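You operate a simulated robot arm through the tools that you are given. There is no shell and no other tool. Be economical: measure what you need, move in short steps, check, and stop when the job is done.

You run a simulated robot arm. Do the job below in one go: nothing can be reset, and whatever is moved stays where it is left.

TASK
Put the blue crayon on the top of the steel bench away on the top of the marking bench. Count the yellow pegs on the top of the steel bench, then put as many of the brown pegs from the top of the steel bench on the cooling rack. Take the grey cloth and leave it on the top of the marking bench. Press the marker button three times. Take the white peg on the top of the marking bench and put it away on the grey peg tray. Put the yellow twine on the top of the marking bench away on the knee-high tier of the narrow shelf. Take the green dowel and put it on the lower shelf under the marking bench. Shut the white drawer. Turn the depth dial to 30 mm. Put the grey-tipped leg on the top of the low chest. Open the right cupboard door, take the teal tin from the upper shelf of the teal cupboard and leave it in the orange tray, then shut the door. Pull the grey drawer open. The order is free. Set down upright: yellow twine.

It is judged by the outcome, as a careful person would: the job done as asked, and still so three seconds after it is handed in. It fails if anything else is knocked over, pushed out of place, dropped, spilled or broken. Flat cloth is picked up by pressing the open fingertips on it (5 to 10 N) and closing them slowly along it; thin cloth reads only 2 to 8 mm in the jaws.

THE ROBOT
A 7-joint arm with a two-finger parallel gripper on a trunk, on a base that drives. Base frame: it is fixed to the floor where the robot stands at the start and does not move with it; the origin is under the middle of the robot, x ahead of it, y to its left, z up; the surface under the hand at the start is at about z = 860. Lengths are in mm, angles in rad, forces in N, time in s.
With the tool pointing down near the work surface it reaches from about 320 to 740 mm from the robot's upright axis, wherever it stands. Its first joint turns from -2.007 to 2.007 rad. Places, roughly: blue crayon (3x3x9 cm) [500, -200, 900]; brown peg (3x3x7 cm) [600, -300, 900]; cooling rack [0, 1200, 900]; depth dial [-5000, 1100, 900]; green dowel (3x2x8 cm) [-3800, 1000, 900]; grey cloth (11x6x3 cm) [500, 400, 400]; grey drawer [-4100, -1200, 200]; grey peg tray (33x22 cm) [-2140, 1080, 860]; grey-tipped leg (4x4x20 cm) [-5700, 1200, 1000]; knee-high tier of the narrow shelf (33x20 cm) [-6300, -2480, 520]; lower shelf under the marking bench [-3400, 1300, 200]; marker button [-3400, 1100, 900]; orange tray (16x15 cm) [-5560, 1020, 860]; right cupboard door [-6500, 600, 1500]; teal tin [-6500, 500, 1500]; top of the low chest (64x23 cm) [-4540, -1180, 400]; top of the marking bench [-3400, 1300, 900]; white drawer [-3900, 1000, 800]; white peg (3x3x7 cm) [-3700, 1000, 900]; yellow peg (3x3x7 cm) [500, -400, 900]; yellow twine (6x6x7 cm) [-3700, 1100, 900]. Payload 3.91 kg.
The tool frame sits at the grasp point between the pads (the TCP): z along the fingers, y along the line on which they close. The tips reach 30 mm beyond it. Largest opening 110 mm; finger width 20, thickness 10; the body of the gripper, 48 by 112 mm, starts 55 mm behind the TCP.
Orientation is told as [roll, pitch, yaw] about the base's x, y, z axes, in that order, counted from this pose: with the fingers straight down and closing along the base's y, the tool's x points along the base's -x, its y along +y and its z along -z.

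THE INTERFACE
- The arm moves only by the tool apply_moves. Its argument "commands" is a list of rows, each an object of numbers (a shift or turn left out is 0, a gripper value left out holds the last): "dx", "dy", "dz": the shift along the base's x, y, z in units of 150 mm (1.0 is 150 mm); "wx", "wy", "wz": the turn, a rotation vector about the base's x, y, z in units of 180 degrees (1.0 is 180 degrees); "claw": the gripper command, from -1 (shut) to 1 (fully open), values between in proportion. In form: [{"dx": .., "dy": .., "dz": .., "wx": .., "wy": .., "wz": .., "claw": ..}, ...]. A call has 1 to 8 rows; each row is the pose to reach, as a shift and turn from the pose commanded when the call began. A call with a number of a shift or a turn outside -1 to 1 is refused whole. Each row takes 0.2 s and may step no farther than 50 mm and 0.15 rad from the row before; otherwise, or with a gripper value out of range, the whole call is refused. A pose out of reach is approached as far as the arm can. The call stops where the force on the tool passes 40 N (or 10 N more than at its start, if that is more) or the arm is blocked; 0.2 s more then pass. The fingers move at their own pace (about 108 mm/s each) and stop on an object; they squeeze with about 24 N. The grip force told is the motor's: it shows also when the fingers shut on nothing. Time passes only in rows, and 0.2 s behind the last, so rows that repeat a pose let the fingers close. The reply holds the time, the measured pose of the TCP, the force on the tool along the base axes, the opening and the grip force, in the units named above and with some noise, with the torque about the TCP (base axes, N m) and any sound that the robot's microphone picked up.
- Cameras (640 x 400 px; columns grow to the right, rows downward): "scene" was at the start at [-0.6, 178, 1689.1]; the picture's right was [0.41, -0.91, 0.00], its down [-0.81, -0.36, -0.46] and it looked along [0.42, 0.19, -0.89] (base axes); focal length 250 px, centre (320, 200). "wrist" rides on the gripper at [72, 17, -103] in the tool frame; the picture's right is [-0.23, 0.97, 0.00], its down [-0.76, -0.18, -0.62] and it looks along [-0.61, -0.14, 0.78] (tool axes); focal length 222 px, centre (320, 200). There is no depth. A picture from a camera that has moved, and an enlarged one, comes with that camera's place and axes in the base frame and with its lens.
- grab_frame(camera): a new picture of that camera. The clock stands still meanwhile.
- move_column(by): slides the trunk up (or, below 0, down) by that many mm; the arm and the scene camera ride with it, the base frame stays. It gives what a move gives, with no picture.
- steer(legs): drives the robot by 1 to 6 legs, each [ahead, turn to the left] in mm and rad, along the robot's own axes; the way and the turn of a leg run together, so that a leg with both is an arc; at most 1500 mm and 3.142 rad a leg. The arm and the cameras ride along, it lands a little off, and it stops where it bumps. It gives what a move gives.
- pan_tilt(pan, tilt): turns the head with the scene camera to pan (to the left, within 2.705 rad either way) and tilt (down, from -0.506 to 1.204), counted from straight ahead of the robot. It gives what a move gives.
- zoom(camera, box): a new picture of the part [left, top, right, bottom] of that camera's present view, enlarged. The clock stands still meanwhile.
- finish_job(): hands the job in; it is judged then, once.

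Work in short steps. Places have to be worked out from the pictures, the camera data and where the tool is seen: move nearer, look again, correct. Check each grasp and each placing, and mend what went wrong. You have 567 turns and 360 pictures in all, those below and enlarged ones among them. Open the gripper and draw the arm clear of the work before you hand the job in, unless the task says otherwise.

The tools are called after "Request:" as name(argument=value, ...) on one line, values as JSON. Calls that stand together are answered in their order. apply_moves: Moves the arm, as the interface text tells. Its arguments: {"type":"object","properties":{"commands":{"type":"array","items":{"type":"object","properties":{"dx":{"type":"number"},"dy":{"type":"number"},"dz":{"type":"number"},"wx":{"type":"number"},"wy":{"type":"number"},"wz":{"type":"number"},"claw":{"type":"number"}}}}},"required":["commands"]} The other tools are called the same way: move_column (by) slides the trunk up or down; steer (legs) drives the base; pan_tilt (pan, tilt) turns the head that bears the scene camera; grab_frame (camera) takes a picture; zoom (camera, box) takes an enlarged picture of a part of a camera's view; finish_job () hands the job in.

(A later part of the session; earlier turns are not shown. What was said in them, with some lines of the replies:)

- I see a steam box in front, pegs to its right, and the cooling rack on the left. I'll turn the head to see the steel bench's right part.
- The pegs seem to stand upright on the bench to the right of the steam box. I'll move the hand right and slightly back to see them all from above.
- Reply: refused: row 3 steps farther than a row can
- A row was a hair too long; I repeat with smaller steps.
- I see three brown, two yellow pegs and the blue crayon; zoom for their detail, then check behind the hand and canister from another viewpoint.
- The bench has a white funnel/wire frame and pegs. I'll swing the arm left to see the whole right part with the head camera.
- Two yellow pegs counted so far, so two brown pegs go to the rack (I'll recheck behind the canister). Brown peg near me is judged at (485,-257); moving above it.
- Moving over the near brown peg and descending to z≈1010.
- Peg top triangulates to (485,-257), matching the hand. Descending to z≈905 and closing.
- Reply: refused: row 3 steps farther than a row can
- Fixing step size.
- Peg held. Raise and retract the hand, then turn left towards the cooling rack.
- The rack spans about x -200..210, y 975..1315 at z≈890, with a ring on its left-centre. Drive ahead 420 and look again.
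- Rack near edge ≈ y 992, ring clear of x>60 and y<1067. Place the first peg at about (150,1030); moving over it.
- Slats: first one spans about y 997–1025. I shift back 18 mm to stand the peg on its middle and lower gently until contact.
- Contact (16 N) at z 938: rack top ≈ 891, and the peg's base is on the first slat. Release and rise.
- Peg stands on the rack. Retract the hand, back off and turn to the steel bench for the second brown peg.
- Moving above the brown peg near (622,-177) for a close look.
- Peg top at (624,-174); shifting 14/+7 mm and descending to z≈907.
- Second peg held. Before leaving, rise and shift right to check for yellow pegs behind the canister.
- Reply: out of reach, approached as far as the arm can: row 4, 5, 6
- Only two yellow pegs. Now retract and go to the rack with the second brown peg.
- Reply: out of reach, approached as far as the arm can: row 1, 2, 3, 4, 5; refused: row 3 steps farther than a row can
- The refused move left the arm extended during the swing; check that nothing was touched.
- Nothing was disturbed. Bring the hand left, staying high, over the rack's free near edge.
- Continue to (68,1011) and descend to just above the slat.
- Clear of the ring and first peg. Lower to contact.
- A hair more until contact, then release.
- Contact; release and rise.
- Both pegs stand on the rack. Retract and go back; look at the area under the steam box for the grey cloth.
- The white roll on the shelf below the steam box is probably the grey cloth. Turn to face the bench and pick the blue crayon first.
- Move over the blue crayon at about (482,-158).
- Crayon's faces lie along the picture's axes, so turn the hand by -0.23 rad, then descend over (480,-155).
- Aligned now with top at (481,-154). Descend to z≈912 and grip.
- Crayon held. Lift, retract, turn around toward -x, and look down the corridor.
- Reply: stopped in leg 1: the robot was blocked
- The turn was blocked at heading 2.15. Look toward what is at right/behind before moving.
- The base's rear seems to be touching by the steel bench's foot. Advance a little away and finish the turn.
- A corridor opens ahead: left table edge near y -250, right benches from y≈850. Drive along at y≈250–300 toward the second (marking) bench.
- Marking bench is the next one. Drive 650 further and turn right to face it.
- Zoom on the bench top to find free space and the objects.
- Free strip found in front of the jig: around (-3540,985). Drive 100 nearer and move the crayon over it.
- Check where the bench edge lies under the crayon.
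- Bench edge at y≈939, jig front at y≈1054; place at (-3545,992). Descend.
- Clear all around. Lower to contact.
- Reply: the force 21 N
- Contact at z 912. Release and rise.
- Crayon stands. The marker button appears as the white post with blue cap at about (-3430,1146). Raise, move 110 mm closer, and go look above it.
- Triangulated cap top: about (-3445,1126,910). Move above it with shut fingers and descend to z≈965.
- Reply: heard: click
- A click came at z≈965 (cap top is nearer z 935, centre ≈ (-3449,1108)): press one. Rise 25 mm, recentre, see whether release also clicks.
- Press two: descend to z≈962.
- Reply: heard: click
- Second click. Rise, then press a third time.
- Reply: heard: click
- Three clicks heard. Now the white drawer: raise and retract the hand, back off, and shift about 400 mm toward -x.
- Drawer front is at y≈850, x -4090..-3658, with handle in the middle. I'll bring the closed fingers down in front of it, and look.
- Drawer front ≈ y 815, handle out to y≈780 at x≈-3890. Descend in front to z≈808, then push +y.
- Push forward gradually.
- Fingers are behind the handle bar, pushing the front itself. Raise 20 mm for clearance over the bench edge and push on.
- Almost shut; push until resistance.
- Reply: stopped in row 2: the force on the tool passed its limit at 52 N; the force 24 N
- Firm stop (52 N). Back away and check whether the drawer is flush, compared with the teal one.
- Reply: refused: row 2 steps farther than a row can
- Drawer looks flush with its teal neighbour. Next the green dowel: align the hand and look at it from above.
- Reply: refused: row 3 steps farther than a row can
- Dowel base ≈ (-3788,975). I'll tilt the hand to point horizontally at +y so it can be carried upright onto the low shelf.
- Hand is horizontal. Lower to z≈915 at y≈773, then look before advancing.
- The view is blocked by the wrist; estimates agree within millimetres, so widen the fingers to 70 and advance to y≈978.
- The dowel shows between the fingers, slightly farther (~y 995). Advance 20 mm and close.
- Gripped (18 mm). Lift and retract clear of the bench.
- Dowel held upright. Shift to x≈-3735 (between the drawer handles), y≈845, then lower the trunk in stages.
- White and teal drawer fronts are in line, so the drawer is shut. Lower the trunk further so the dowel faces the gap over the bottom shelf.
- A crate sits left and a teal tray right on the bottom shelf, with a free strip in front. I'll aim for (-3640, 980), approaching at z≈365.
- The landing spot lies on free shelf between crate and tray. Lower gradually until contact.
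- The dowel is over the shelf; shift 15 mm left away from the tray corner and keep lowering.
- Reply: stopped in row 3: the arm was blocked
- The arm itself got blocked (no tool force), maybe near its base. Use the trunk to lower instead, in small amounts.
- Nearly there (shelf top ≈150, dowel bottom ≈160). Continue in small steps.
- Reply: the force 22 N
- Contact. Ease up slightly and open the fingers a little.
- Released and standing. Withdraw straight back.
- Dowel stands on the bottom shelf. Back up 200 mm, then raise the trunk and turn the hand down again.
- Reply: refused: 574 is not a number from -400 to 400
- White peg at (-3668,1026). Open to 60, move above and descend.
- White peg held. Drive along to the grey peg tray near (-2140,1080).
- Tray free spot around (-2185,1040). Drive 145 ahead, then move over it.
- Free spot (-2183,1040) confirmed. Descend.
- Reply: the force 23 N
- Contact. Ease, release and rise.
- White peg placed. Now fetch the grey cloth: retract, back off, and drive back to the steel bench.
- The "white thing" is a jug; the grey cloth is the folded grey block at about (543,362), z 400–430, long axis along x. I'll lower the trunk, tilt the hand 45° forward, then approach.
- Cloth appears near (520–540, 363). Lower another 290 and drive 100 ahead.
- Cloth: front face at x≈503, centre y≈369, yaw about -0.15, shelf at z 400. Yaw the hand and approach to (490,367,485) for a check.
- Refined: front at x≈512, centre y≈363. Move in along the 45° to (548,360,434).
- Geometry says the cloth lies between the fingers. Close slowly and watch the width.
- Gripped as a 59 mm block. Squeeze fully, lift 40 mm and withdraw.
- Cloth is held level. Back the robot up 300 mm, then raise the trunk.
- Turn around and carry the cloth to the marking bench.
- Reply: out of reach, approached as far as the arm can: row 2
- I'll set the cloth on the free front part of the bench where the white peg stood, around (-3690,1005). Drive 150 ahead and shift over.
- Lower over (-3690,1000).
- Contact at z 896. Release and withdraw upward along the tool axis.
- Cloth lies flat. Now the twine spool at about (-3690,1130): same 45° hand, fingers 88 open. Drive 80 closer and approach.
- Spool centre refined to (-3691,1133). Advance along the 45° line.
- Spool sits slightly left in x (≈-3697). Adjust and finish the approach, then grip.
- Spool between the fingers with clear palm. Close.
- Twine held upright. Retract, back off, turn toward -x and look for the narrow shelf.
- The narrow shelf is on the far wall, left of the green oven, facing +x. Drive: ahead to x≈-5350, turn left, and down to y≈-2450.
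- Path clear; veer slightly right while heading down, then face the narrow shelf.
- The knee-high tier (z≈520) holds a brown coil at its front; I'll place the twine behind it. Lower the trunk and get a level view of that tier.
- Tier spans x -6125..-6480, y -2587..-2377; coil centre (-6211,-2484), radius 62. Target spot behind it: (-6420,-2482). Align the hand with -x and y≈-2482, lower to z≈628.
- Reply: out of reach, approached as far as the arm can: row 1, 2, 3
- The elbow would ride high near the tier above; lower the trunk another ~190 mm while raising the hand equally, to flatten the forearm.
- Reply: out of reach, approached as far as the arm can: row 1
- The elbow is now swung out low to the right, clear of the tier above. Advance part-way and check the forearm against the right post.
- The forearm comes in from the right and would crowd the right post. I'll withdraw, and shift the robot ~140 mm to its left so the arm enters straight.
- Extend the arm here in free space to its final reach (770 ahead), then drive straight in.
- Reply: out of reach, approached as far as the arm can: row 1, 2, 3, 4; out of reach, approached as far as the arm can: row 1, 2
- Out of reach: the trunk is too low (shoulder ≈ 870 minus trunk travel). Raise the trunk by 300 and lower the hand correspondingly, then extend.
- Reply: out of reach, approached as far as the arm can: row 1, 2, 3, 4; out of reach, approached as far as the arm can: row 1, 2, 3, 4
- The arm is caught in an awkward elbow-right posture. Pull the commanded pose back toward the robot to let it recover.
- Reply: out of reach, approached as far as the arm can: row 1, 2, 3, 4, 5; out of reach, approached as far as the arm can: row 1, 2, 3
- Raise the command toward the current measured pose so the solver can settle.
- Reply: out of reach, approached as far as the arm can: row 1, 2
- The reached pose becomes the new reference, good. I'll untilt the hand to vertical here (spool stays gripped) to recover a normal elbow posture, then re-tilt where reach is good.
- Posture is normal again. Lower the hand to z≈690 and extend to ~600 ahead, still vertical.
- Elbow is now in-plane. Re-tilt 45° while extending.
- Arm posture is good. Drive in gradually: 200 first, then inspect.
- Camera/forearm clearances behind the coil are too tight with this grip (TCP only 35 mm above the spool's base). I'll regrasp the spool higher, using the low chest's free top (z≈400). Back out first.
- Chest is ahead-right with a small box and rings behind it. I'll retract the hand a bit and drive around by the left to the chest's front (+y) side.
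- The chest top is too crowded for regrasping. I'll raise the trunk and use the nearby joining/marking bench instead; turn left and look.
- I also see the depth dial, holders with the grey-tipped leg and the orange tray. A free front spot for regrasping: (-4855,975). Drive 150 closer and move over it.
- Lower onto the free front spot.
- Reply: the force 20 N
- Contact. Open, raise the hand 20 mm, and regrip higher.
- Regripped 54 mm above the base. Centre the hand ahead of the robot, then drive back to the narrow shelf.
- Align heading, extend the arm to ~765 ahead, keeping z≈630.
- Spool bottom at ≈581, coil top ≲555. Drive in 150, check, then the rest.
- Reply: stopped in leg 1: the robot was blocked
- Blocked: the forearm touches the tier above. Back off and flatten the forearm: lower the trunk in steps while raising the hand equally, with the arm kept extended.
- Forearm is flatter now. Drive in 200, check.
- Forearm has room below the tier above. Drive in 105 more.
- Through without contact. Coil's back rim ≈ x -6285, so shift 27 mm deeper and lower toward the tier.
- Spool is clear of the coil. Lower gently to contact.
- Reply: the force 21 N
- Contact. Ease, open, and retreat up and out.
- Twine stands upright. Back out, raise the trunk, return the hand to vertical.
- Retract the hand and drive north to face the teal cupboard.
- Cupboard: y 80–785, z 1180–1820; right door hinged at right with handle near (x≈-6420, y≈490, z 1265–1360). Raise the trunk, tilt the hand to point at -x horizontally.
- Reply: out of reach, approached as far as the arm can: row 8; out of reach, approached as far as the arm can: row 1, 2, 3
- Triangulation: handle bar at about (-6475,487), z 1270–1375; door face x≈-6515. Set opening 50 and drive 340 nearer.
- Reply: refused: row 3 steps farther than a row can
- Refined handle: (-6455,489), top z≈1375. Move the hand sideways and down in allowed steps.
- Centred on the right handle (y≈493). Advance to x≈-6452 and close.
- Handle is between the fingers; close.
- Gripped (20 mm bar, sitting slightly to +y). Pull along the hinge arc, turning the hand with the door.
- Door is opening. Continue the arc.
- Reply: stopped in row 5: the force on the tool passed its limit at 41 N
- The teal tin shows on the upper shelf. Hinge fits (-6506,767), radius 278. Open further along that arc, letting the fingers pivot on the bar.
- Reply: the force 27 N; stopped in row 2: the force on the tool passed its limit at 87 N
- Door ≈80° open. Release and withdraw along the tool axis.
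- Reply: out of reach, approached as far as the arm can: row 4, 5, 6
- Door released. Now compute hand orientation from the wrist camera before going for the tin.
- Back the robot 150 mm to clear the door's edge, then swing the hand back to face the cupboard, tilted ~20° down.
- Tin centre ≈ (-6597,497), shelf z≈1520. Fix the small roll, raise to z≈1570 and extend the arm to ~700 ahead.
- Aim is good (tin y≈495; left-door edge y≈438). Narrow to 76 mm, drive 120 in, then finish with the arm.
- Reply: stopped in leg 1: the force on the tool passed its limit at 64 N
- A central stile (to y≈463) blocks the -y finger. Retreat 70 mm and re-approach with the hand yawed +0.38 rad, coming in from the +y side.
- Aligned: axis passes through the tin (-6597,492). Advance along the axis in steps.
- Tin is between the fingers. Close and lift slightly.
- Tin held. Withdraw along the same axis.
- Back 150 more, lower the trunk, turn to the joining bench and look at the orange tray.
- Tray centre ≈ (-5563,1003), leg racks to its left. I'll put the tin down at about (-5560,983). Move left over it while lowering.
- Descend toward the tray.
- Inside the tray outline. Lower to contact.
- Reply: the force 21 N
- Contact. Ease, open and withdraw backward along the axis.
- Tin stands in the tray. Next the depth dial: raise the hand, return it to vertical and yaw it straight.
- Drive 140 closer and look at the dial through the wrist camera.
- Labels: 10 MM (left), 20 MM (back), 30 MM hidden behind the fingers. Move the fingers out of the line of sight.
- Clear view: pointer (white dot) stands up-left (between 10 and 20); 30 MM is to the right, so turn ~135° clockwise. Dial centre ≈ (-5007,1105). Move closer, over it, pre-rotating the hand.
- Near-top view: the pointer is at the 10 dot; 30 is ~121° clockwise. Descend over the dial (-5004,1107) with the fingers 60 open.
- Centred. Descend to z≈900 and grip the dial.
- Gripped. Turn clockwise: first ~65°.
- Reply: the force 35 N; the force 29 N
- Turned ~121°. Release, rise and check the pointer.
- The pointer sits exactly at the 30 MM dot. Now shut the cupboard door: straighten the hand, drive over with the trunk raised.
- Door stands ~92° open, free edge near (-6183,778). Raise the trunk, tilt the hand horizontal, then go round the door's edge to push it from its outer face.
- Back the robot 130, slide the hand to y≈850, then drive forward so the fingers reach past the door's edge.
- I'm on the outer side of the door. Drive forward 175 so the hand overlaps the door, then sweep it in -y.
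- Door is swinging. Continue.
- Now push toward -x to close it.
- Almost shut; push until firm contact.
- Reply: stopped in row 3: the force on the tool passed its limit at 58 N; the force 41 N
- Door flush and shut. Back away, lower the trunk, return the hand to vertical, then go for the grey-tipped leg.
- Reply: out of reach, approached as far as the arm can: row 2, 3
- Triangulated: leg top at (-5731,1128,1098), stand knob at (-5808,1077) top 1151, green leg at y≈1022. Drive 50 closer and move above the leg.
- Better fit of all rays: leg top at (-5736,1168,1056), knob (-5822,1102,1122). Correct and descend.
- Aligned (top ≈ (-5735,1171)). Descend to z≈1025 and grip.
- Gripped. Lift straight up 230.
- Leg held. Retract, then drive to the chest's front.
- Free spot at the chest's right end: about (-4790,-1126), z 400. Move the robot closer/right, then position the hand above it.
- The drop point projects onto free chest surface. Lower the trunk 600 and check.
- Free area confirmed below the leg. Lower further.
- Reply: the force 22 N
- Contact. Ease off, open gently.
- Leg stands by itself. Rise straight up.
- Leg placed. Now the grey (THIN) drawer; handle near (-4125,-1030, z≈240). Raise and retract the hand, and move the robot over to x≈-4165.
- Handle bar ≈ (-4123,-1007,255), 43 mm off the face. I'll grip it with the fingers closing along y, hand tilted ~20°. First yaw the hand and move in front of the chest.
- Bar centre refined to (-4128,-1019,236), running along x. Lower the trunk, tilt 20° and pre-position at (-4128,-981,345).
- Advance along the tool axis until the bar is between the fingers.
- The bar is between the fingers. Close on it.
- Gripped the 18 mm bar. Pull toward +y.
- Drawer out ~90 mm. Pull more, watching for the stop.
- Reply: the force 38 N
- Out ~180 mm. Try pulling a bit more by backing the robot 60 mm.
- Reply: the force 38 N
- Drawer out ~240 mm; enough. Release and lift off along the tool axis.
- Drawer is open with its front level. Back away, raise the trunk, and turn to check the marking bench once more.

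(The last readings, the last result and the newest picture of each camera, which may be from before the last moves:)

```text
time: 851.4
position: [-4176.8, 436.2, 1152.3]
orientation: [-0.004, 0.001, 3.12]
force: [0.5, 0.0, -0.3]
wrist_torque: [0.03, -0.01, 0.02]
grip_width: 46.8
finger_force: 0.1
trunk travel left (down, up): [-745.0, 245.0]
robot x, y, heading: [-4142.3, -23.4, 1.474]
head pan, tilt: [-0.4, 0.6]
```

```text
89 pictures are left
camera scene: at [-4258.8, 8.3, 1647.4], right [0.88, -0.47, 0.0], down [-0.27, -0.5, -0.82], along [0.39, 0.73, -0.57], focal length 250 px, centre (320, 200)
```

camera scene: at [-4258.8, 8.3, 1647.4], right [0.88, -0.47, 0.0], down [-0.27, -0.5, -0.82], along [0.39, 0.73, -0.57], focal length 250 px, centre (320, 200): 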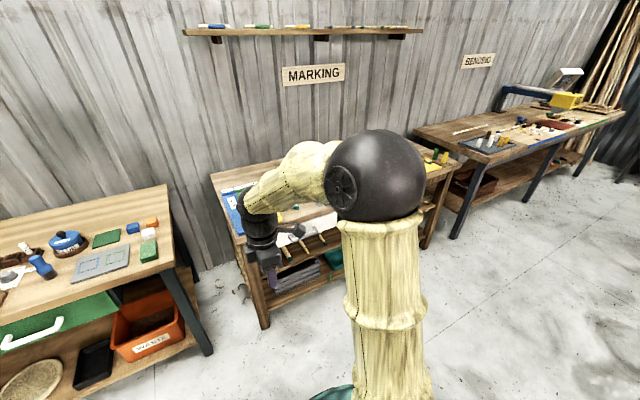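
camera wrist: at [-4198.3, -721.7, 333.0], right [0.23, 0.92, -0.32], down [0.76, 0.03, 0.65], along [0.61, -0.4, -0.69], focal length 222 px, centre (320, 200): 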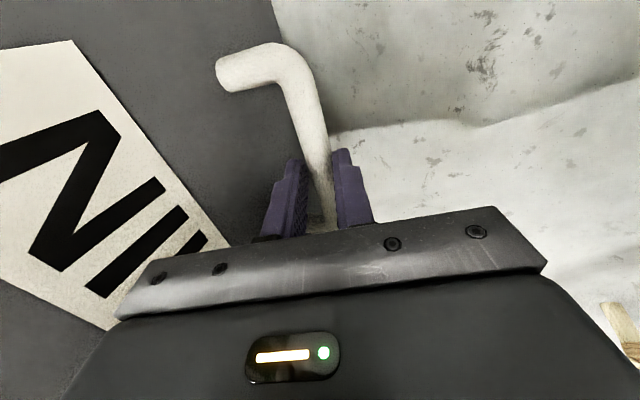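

The arm hides the bench; rotate the base a bit left and pan the head right.

Request:
steer(legs=[[0, 0.8]])

Request:
pan_tilt(pan=-1.3, tilt=0.6)

Request:
grab_frame(camera="scene")

Request:
zoom(camera="scene", box=[200, 140, 460, 340])

```text
time: 854.7
position: [-4494.3, 275.1, 1152.0]
orientation: [-0.001, 0.001, -2.372]
force: [-0.1, 0.2, -0.3]
wrist_torque: [0.02, -0.01, 0.02]
grip_width: 46.8
finger_force: 0.0
trunk travel left (down, up): [-745.0, 245.0]
robot x, y, heading: [-4144.4, -21.6, 2.274]
head pan, tilt: [-0.4, 0.6]
```

```text
time: 855.9
position: [-4493.8, 275.7, 1151.6]
orientation: [-0.004, 0.002, -2.373]
force: [-0.3, -1.0, 0.3]
wrist_torque: [0.01, 0.0, -0.02]
grip_width: 46.5
finger_force: 0.1
trunk travel left (down, up): [-745.0, 245.0]
robot x, y, heading: [-4149.6, -25.6, 2.269]
head pan, tilt: [-1.3, 0.6]
```

```text
88 pictures are left
camera scene: at [-4171.2, -95.3, 1647.4], right [0.83, -0.56, 0.0], down [-0.32, -0.47, -0.83], along [0.47, 0.68, -0.56], focal length 250 px, centre (320, 200)
```

scene: 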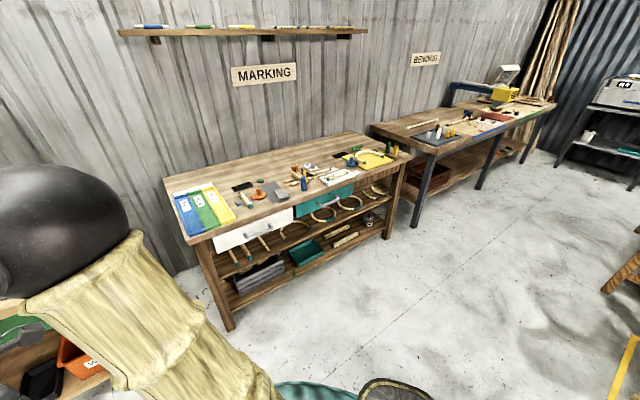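

```text
2.00 times, centred on (330, 240) of scene
camera zoom: at [-4171.2, -95.3, 1647.4], right [0.83, -0.56, 0.0], down [-0.32, -0.47, -0.83], along [0.47, 0.68, -0.56], focal length 501 px, centre (300, 120)
```

zoom: 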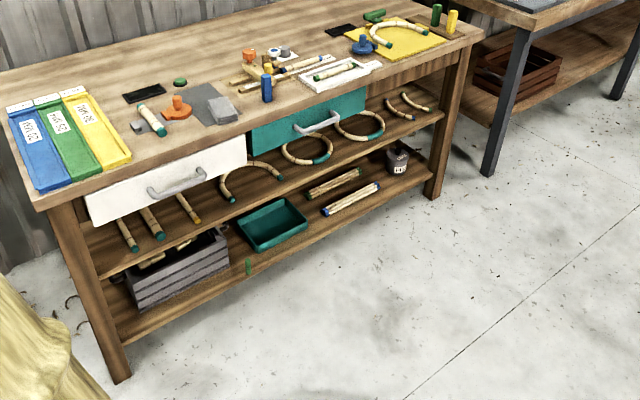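

Bench looks right; zoom on the two drawer fronts to be sure the white one is fully in.

Request:
zoom(camera="scene", box=[235, 185, 375, 260])

```text
4.57 times, centred on (305, 222) of scene
camera zoom: at [-4171.2, -95.3, 1647.4], right [0.83, -0.56, 0.0], down [-0.32, -0.47, -0.83], along [0.47, 0.68, -0.56], focal length 1145 px, centre (389, 97)
```

zoom: 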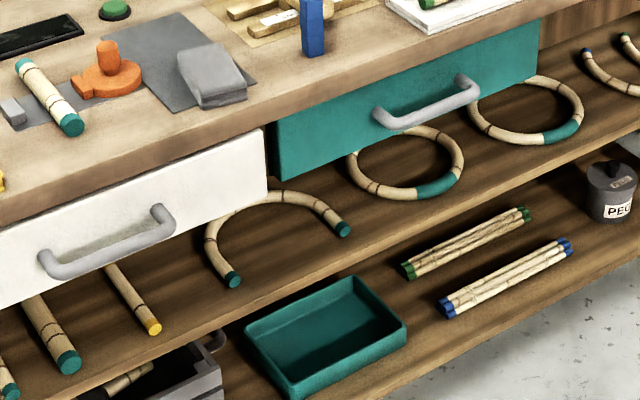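

By the geometry the white front still stands ~8 mm proud of the teal one (my fingers had met the bench edge). I'll push it again with a horizontal hand below the bench top.

Request:
steer(legs=[[0, -1.62], [340, 0], [0, 0.92]])

Request:
apply_moves(commands=[{"wz": 0.0, "claw": -1}, {"claw": -1}])

Request:
pan_tilt(pan=0.3, tilt=0.8)

Request:
grab_frame(camera="scene")

```text
time: 867.5
position: [-3958.1, 642.5, 1152.0]
orientation: [-0.001, 0.002, -3.055]
force: [0.1, -0.5, -0.2]
wrist_torque: [-0.01, -0.02, 0.02]
grip_width: 46.7
finger_force: 0.1
trunk travel left (down, up): [-745.0, 245.0]
robot x, y, heading: [-3873.6, 189.5, 1.589]
head pan, tilt: [-1.3, 0.6]
```

```text
time: 868.1
position: [-3957.5, 642.5, 1151.5]
orientation: [-0.001, 0.001, -3.053]
force: [-0.2, 0.1, 0.2]
wrist_torque: [0.03, -0.04, 0.02]
grip_width: 0.0
finger_force: 24.1
trunk travel left (down, up): [-745.0, 245.0]
robot x, y, heading: [-3875.0, 187.8, 1.593]
head pan, tilt: [-1.3, 0.6]
```

```text
time: 869.8
position: [-3958.4, 644.0, 1152.4]
orientation: [-0.002, 0.002, -3.053]
force: [0.1, 0.1, -0.4]
wrist_torque: [-0.03, 0.0, -0.01]
grip_width: 0.0
finger_force: 24.6
trunk travel left (down, up): [-745.0, 245.0]
robot x, y, heading: [-3874.3, 190.9, 1.591]
head pan, tilt: [0.3, 0.799]
```

```text
85 pictures are left
camera scene: at [-4049.4, 202.9, 1630.6], right [0.95, 0.32, 0.0], down [0.23, -0.68, -0.7], along [-0.22, 0.66, -0.72], focal length 250 px, centre (320, 200)
```

scene: 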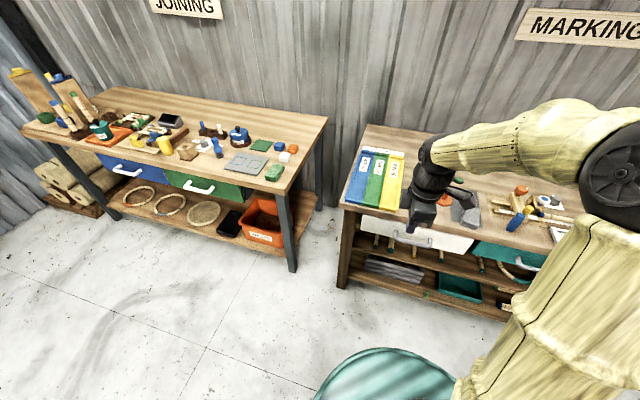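

Straighten the yaw, then tilt to horizontal.

Request:
apply_moves(commands=[{"wz": -0.045}, {"wz": -0.09}, {"wz": -0.135}, {"wz": -0.18}, {"wz": -0.225}, {"wz": -0.27}, {"wz": -0.315}, {"wz": -0.36}])

Request:
apply_moves(commands=[{"wz": -0.045, "dx": 0.15}, {"wz": -0.09, "dx": 0.3}, {"wz": -0.135, "dx": 0.5}, {"wz": -0.168, "dx": 0.56, "dy": 0.2}, {"wz": -0.168, "dx": 0.56, "dy": 0.5}])

Request:
apply_moves(commands=[{"wx": 0.046}, {"wx": 0.092}, {"wx": 0.138}, {"wx": 0.184}, {"wx": 0.23}, {"wx": 0.276}, {"wx": 0.322}, {"wx": 0.368}])

Request:
apply_moves(commands=[{"wx": 0.044, "dz": -0.2}, {"wx": 0.088, "dz": -0.4}, {"wx": 0.13, "dz": -0.6}, {"wx": 0.13, "dz": -0.9}])

```text
time: 871.6
position: [-3959.1, 644.1, 1151.0]
orientation: [-0.003, 0.002, 2.098]
force: [0.2, 0.0, -0.8]
wrist_torque: [-0.02, 0.02, -0.01]
grip_width: 0.2
finger_force: 24.3
trunk travel left (down, up): [-745.0, 245.0]
robot x, y, heading: [-3875.9, 188.5, 1.591]
head pan, tilt: [0.3, 0.799]
```

```text
time: 872.8
position: [-3874.5, 721.3, 1151.0]
orientation: [-0.001, 0.004, 1.571]
force: [-0.1, 1.2, -0.5]
wrist_torque: [-0.02, -0.01, -0.05]
grip_width: 0.1
finger_force: 23.5
trunk travel left (down, up): [-745.0, 245.0]
robot x, y, heading: [-3874.8, 192.7, 1.598]
head pan, tilt: [0.3, 0.799]
```

```text
time: 874.6
position: [-3873.2, 718.4, 1149.5]
orientation: [-0.006, -1.156, 1.577]
force: [0.5, -0.1, 0.8]
wrist_torque: [-0.01, 0.03, -0.01]
grip_width: 0.0
finger_force: 23.8
trunk travel left (down, up): [-745.0, 245.0]
robot x, y, heading: [-3875.3, 191.8, 1.592]
head pan, tilt: [0.3, 0.799]
```

```text
time: 875.6
position: [-3874.2, 720.2, 1015.5]
orientation: [-0.194, -1.562, 1.763]
force: [-0.2, -0.1, -0.6]
wrist_torque: [0.0, 0.0, -0.02]
grip_width: 0.1
finger_force: 24.3
out of reach, approached as far as the arm can: row 1, 2
trunk travel left (down, up): [-745.0, 245.0]
robot x, y, heading: [-3873.7, 189.5, 1.592]
head pan, tilt: [0.3, 0.799]
```

Request:
move_column(by=-208)

Request:
apply_moves(commands=[{"dy": 0.3}, {"dy": 0.6}, {"dy": 0.85}])

Request:
grab_frame(camera="wrist")

Request:
grab_frame(camera="scene")

```text
time: 877.8
position: [-3875.3, 720.6, 807.9]
orientation: [-0.199, -1.562, 1.768]
force: [0.4, -0.1, 0.3]
wrist_torque: [-0.01, 0.04, 0.02]
grip_width: 0.0
finger_force: 23.9
trunk travel left (down, up): [-537.0, 453.0]
robot x, y, heading: [-3873.8, 187.4, 1.593]
head pan, tilt: [0.3, 0.799]
```

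```text
time: 878.6
position: [-3875.8, 850.5, 807.4]
orientation: [-0.204, -1.561, 1.774]
force: [0.3, 0.4, -0.4]
wrist_torque: [0.03, 0.01, 0.01]
grip_width: 0.0
finger_force: 23.8
trunk travel left (down, up): [-537.0, 453.0]
robot x, y, heading: [-3873.6, 193.7, 1.587]
head pan, tilt: [0.3, 0.799]
```

```text
84 pictures are left
camera wrist: at [-3892.0, 747.0, 737.0], right [-0.97, 0.0, 0.23], down [0.18, -0.62, 0.77], along [0.14, 0.79, 0.6], focal length 222 px, centre (320, 200)
```

wrist: 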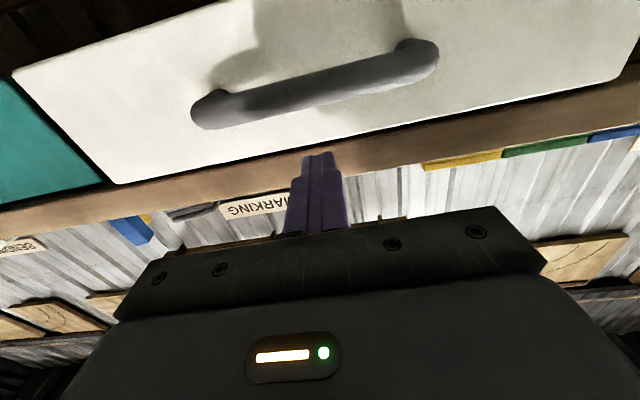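

```text
83 pictures are left
camera scene: at [-4049.4, 202.9, 1422.5], right [0.95, 0.32, 0.0], down [0.23, -0.68, -0.7], along [-0.22, 0.66, -0.72], focal length 250 px, centre (320, 200)
```

scene: 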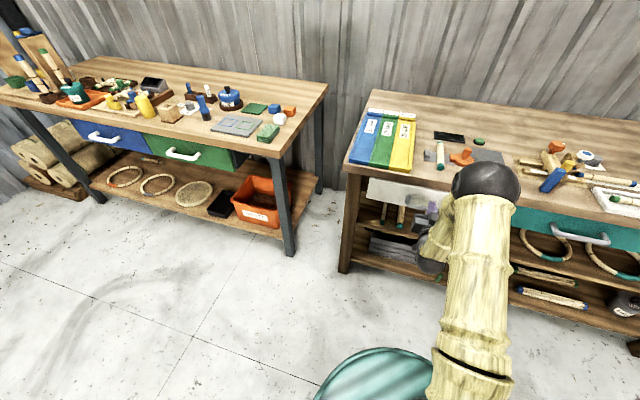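

Aim slightly lower (z≈790, between handle bar at ~762 and the bench edge), then push until firm.

Request:
apply_moves(commands=[{"dz": -0.11}, {"dz": -0.11, "dy": 0.15}, {"dz": -0.11, "dy": 0.25}, {"dz": -0.11, "dy": 0.32}, {"dz": -0.11, "dy": 0.38}, {"dz": -0.11, "dy": 0.44}, {"dz": -0.11, "dy": 0.5}, {"dz": -0.11, "dy": 0.56}])

Request:
grab_frame(camera="wrist")

```text
time: 880.2
position: [-3873.1, 916.8, 792.1]
orientation: [-0.106, -1.558, 1.678]
force: [0.3, -34.7, 9.7]
wrist_torque: [0.65, 0.01, 0.16]
grip_width: 0.0
finger_force: 23.8
trunk travel left (down, up): [-537.0, 453.0]
robot x, y, heading: [-3876.3, 198.0, 1.593]
head pan, tilt: [0.3, 0.799]
stopped in row 8: the force on the tool passed its limit at 59 N (the readings are from after the stop); the commanded pose is now the measured one
```

```text
82 pictures are left
camera wrist: at [-3891.4, 812.3, 721.2], right [-0.97, 0.0, 0.23], down [0.18, -0.61, 0.77], along [0.14, 0.79, 0.6], focal length 222 px, centre (320, 200)
```

wrist: 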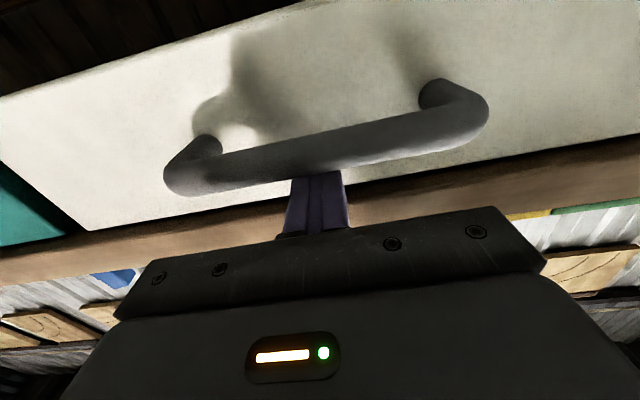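

Firm stop at tip y≈947. Withdraw to the earlier viewing pose and compare.

Request:
apply_moves(commands=[{"dy": -0.15}, {"dy": -0.3, "dz": 0.1}, {"dy": -0.443, "dz": 0.1}])

Request:
grab_frame(camera="wrist")

```text
time: 881.0
position: [-3874.5, 853.3, 803.3]
orientation: [-0.095, -1.552, 1.667]
force: [1.3, -0.8, -0.2]
wrist_torque: [-0.02, -0.04, -0.01]
grip_width: 0.0
finger_force: 24.2
trunk travel left (down, up): [-537.0, 453.0]
robot x, y, heading: [-3876.2, 189.4, 1.589]
head pan, tilt: [0.3, 0.799]
```

```text
81 pictures are left
camera wrist: at [-3891.0, 748.8, 732.1], right [-0.97, 0.0, 0.23], down [0.18, -0.61, 0.77], along [0.14, 0.79, 0.59], focal length 222 px, centre (320, 200)
```

wrist: 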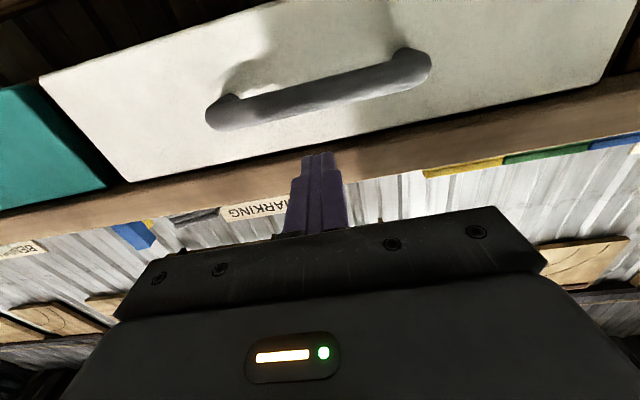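

The white front has moved in and is now flush with the teal one. Draw the arm clear and open the gripper.

Request:
apply_moves(commands=[{"dy": -0.3}, {"dy": -0.6}, {"dy": -0.8, "claw": 0.5}])

Request:
steer(legs=[[-250, 0]])

Request:
move_column(by=288)

Request:
pan_tilt(pan=0.2, tilt=0.6)

Request:
grab_frame(camera="scene")

```text
time: 881.9
position: [-3875.4, 733.0, 805.1]
orientation: [-0.103, -1.555, 1.674]
force: [0.3, 0.3, -0.1]
wrist_torque: [-0.04, 0.01, -0.01]
grip_width: 81.1
finger_force: 0.7
trunk travel left (down, up): [-537.0, 453.0]
robot x, y, heading: [-3870.3, 186.9, 1.594]
head pan, tilt: [0.3, 0.799]
```

```text
time: 883.4
position: [-3871.0, 583.6, 805.3]
orientation: [-0.053, -1.553, 1.619]
force: [0.9, 0.2, -0.9]
wrist_torque: [-0.02, -0.01, -0.03]
grip_width: 82.8
finger_force: 0.0
trunk travel left (down, up): [-537.0, 453.0]
robot x, y, heading: [-3870.9, 39.2, 1.587]
head pan, tilt: [0.3, 0.799]
stopped in leg 1: the robot was blocked; the commanded pose is now the measured one
```

```text
time: 886.3
position: [-3871.4, 583.7, 1093.1]
orientation: [-0.082, -1.555, 1.646]
force: [0.4, -0.4, -0.1]
wrist_torque: [-0.03, 0.03, -0.06]
grip_width: 82.7
finger_force: 0.0
trunk travel left (down, up): [-825.0, 165.0]
robot x, y, heading: [-3871.9, 37.6, 1.588]
head pan, tilt: [0.3, 0.799]
```

```text
time: 887.0
position: [-3871.5, 583.0, 1092.6]
orientation: [-0.079, -1.554, 1.646]
force: [0.2, -0.1, 1.1]
wrist_torque: [-0.03, 0.03, 0.0]
grip_width: 82.6
finger_force: 0.1
trunk travel left (down, up): [-825.0, 165.0]
robot x, y, heading: [-3873.0, 39.5, 1.586]
head pan, tilt: [0.201, 0.6]
```

```text
80 pictures are left
camera scene: at [-4040.6, 62.7, 1727.4], right [0.98, 0.22, 0.0], down [0.12, -0.55, -0.82], along [-0.18, 0.81, -0.57], focal length 250 px, centre (320, 200)
```

scene: 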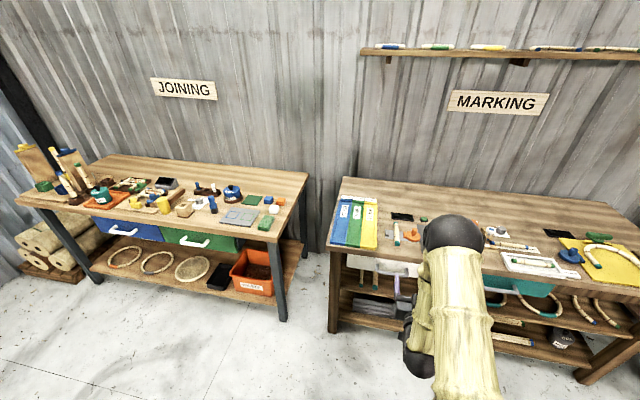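

I was stopped while backing – probably by the chair. Look behind.

Request:
steer(legs=[[40, 0]])

Request:
pan_tilt(pan=-2.5, tilt=0.8)

Request:
grab_frame(camera="scene")

```text
time: 887.9
position: [-3870.7, 624.7, 1090.9]
orientation: [-0.077, -1.554, 1.639]
force: [0.1, 0.3, -0.6]
wrist_torque: [0.0, 0.02, 0.01]
grip_width: 82.9
finger_force: 0.0
trunk travel left (down, up): [-825.0, 165.0]
robot x, y, heading: [-3870.1, 82.6, 1.587]
head pan, tilt: [0.201, 0.6]
```

```text
time: 890.3
position: [-3870.5, 623.9, 1093.2]
orientation: [-0.074, -1.554, 1.642]
force: [0.7, 0.2, -0.3]
wrist_torque: [-0.01, -0.02, -0.01]
grip_width: 82.5
finger_force: 0.1
trunk travel left (down, up): [-825.0, 165.0]
robot x, y, heading: [-3875.2, 81.1, 1.584]
head pan, tilt: [-2.499, 0.799]
```

```text
79 pictures are left
camera scene: at [-3972.8, -48.2, 1710.6], right [-0.79, -0.61, 0.0], down [-0.44, 0.57, -0.7], along [0.43, -0.55, -0.72], focal length 250 px, centre (320, 200)
```

scene: 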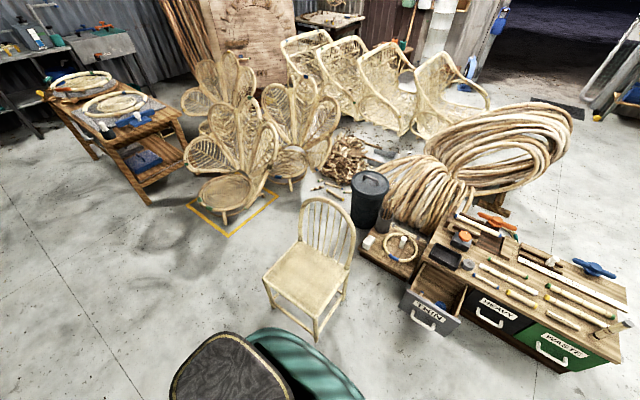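

The chair's feet are where they were before (within measuring error), the drawer is open and the leg stands on the chest. Arm is clear and gripper open; handing in.

Request:
finish_job()

```text
The job is handed in.
```

I did every item on the list and handed the job in. I counted two yellow pegs, so two brown pegs went on the cooling rack.

- **Moved objects:**
  - The blue crayon and the grey cloth are on the marking bench top.
  - The white peg is in the grey peg tray.
  - The green dowel is on the shelf under the marking bench.
  - The twine is upright on the knee-high tier, behind the coil that was already there.
  - The teal tin is in the orange tray.
  - The grey-tipped leg is standing on the low chest.
- **Controls:** The marker button was pressed three times, and I heard a click each time. The depth dial points at the 30 mm dot.
- **Doors and drawers:** The right cupboard door is shut. The grey drawer is open about 240 mm. My first push left the white drawer about 1 cm out. I pushed it again, and it is now level with the drawer next to it.

**Bumps on the way:**
- While turning early on, the base was stopped by something close to the steel bench.
- The forearm touched the narrow shelf once.
- A finger pressed on the cupboard frame.
- While backing away at the end, the base was blocked, most likely by the chair.

I saw nothing knocked over or displaced. The chair legs measure where they were before, to within a few centimetres.
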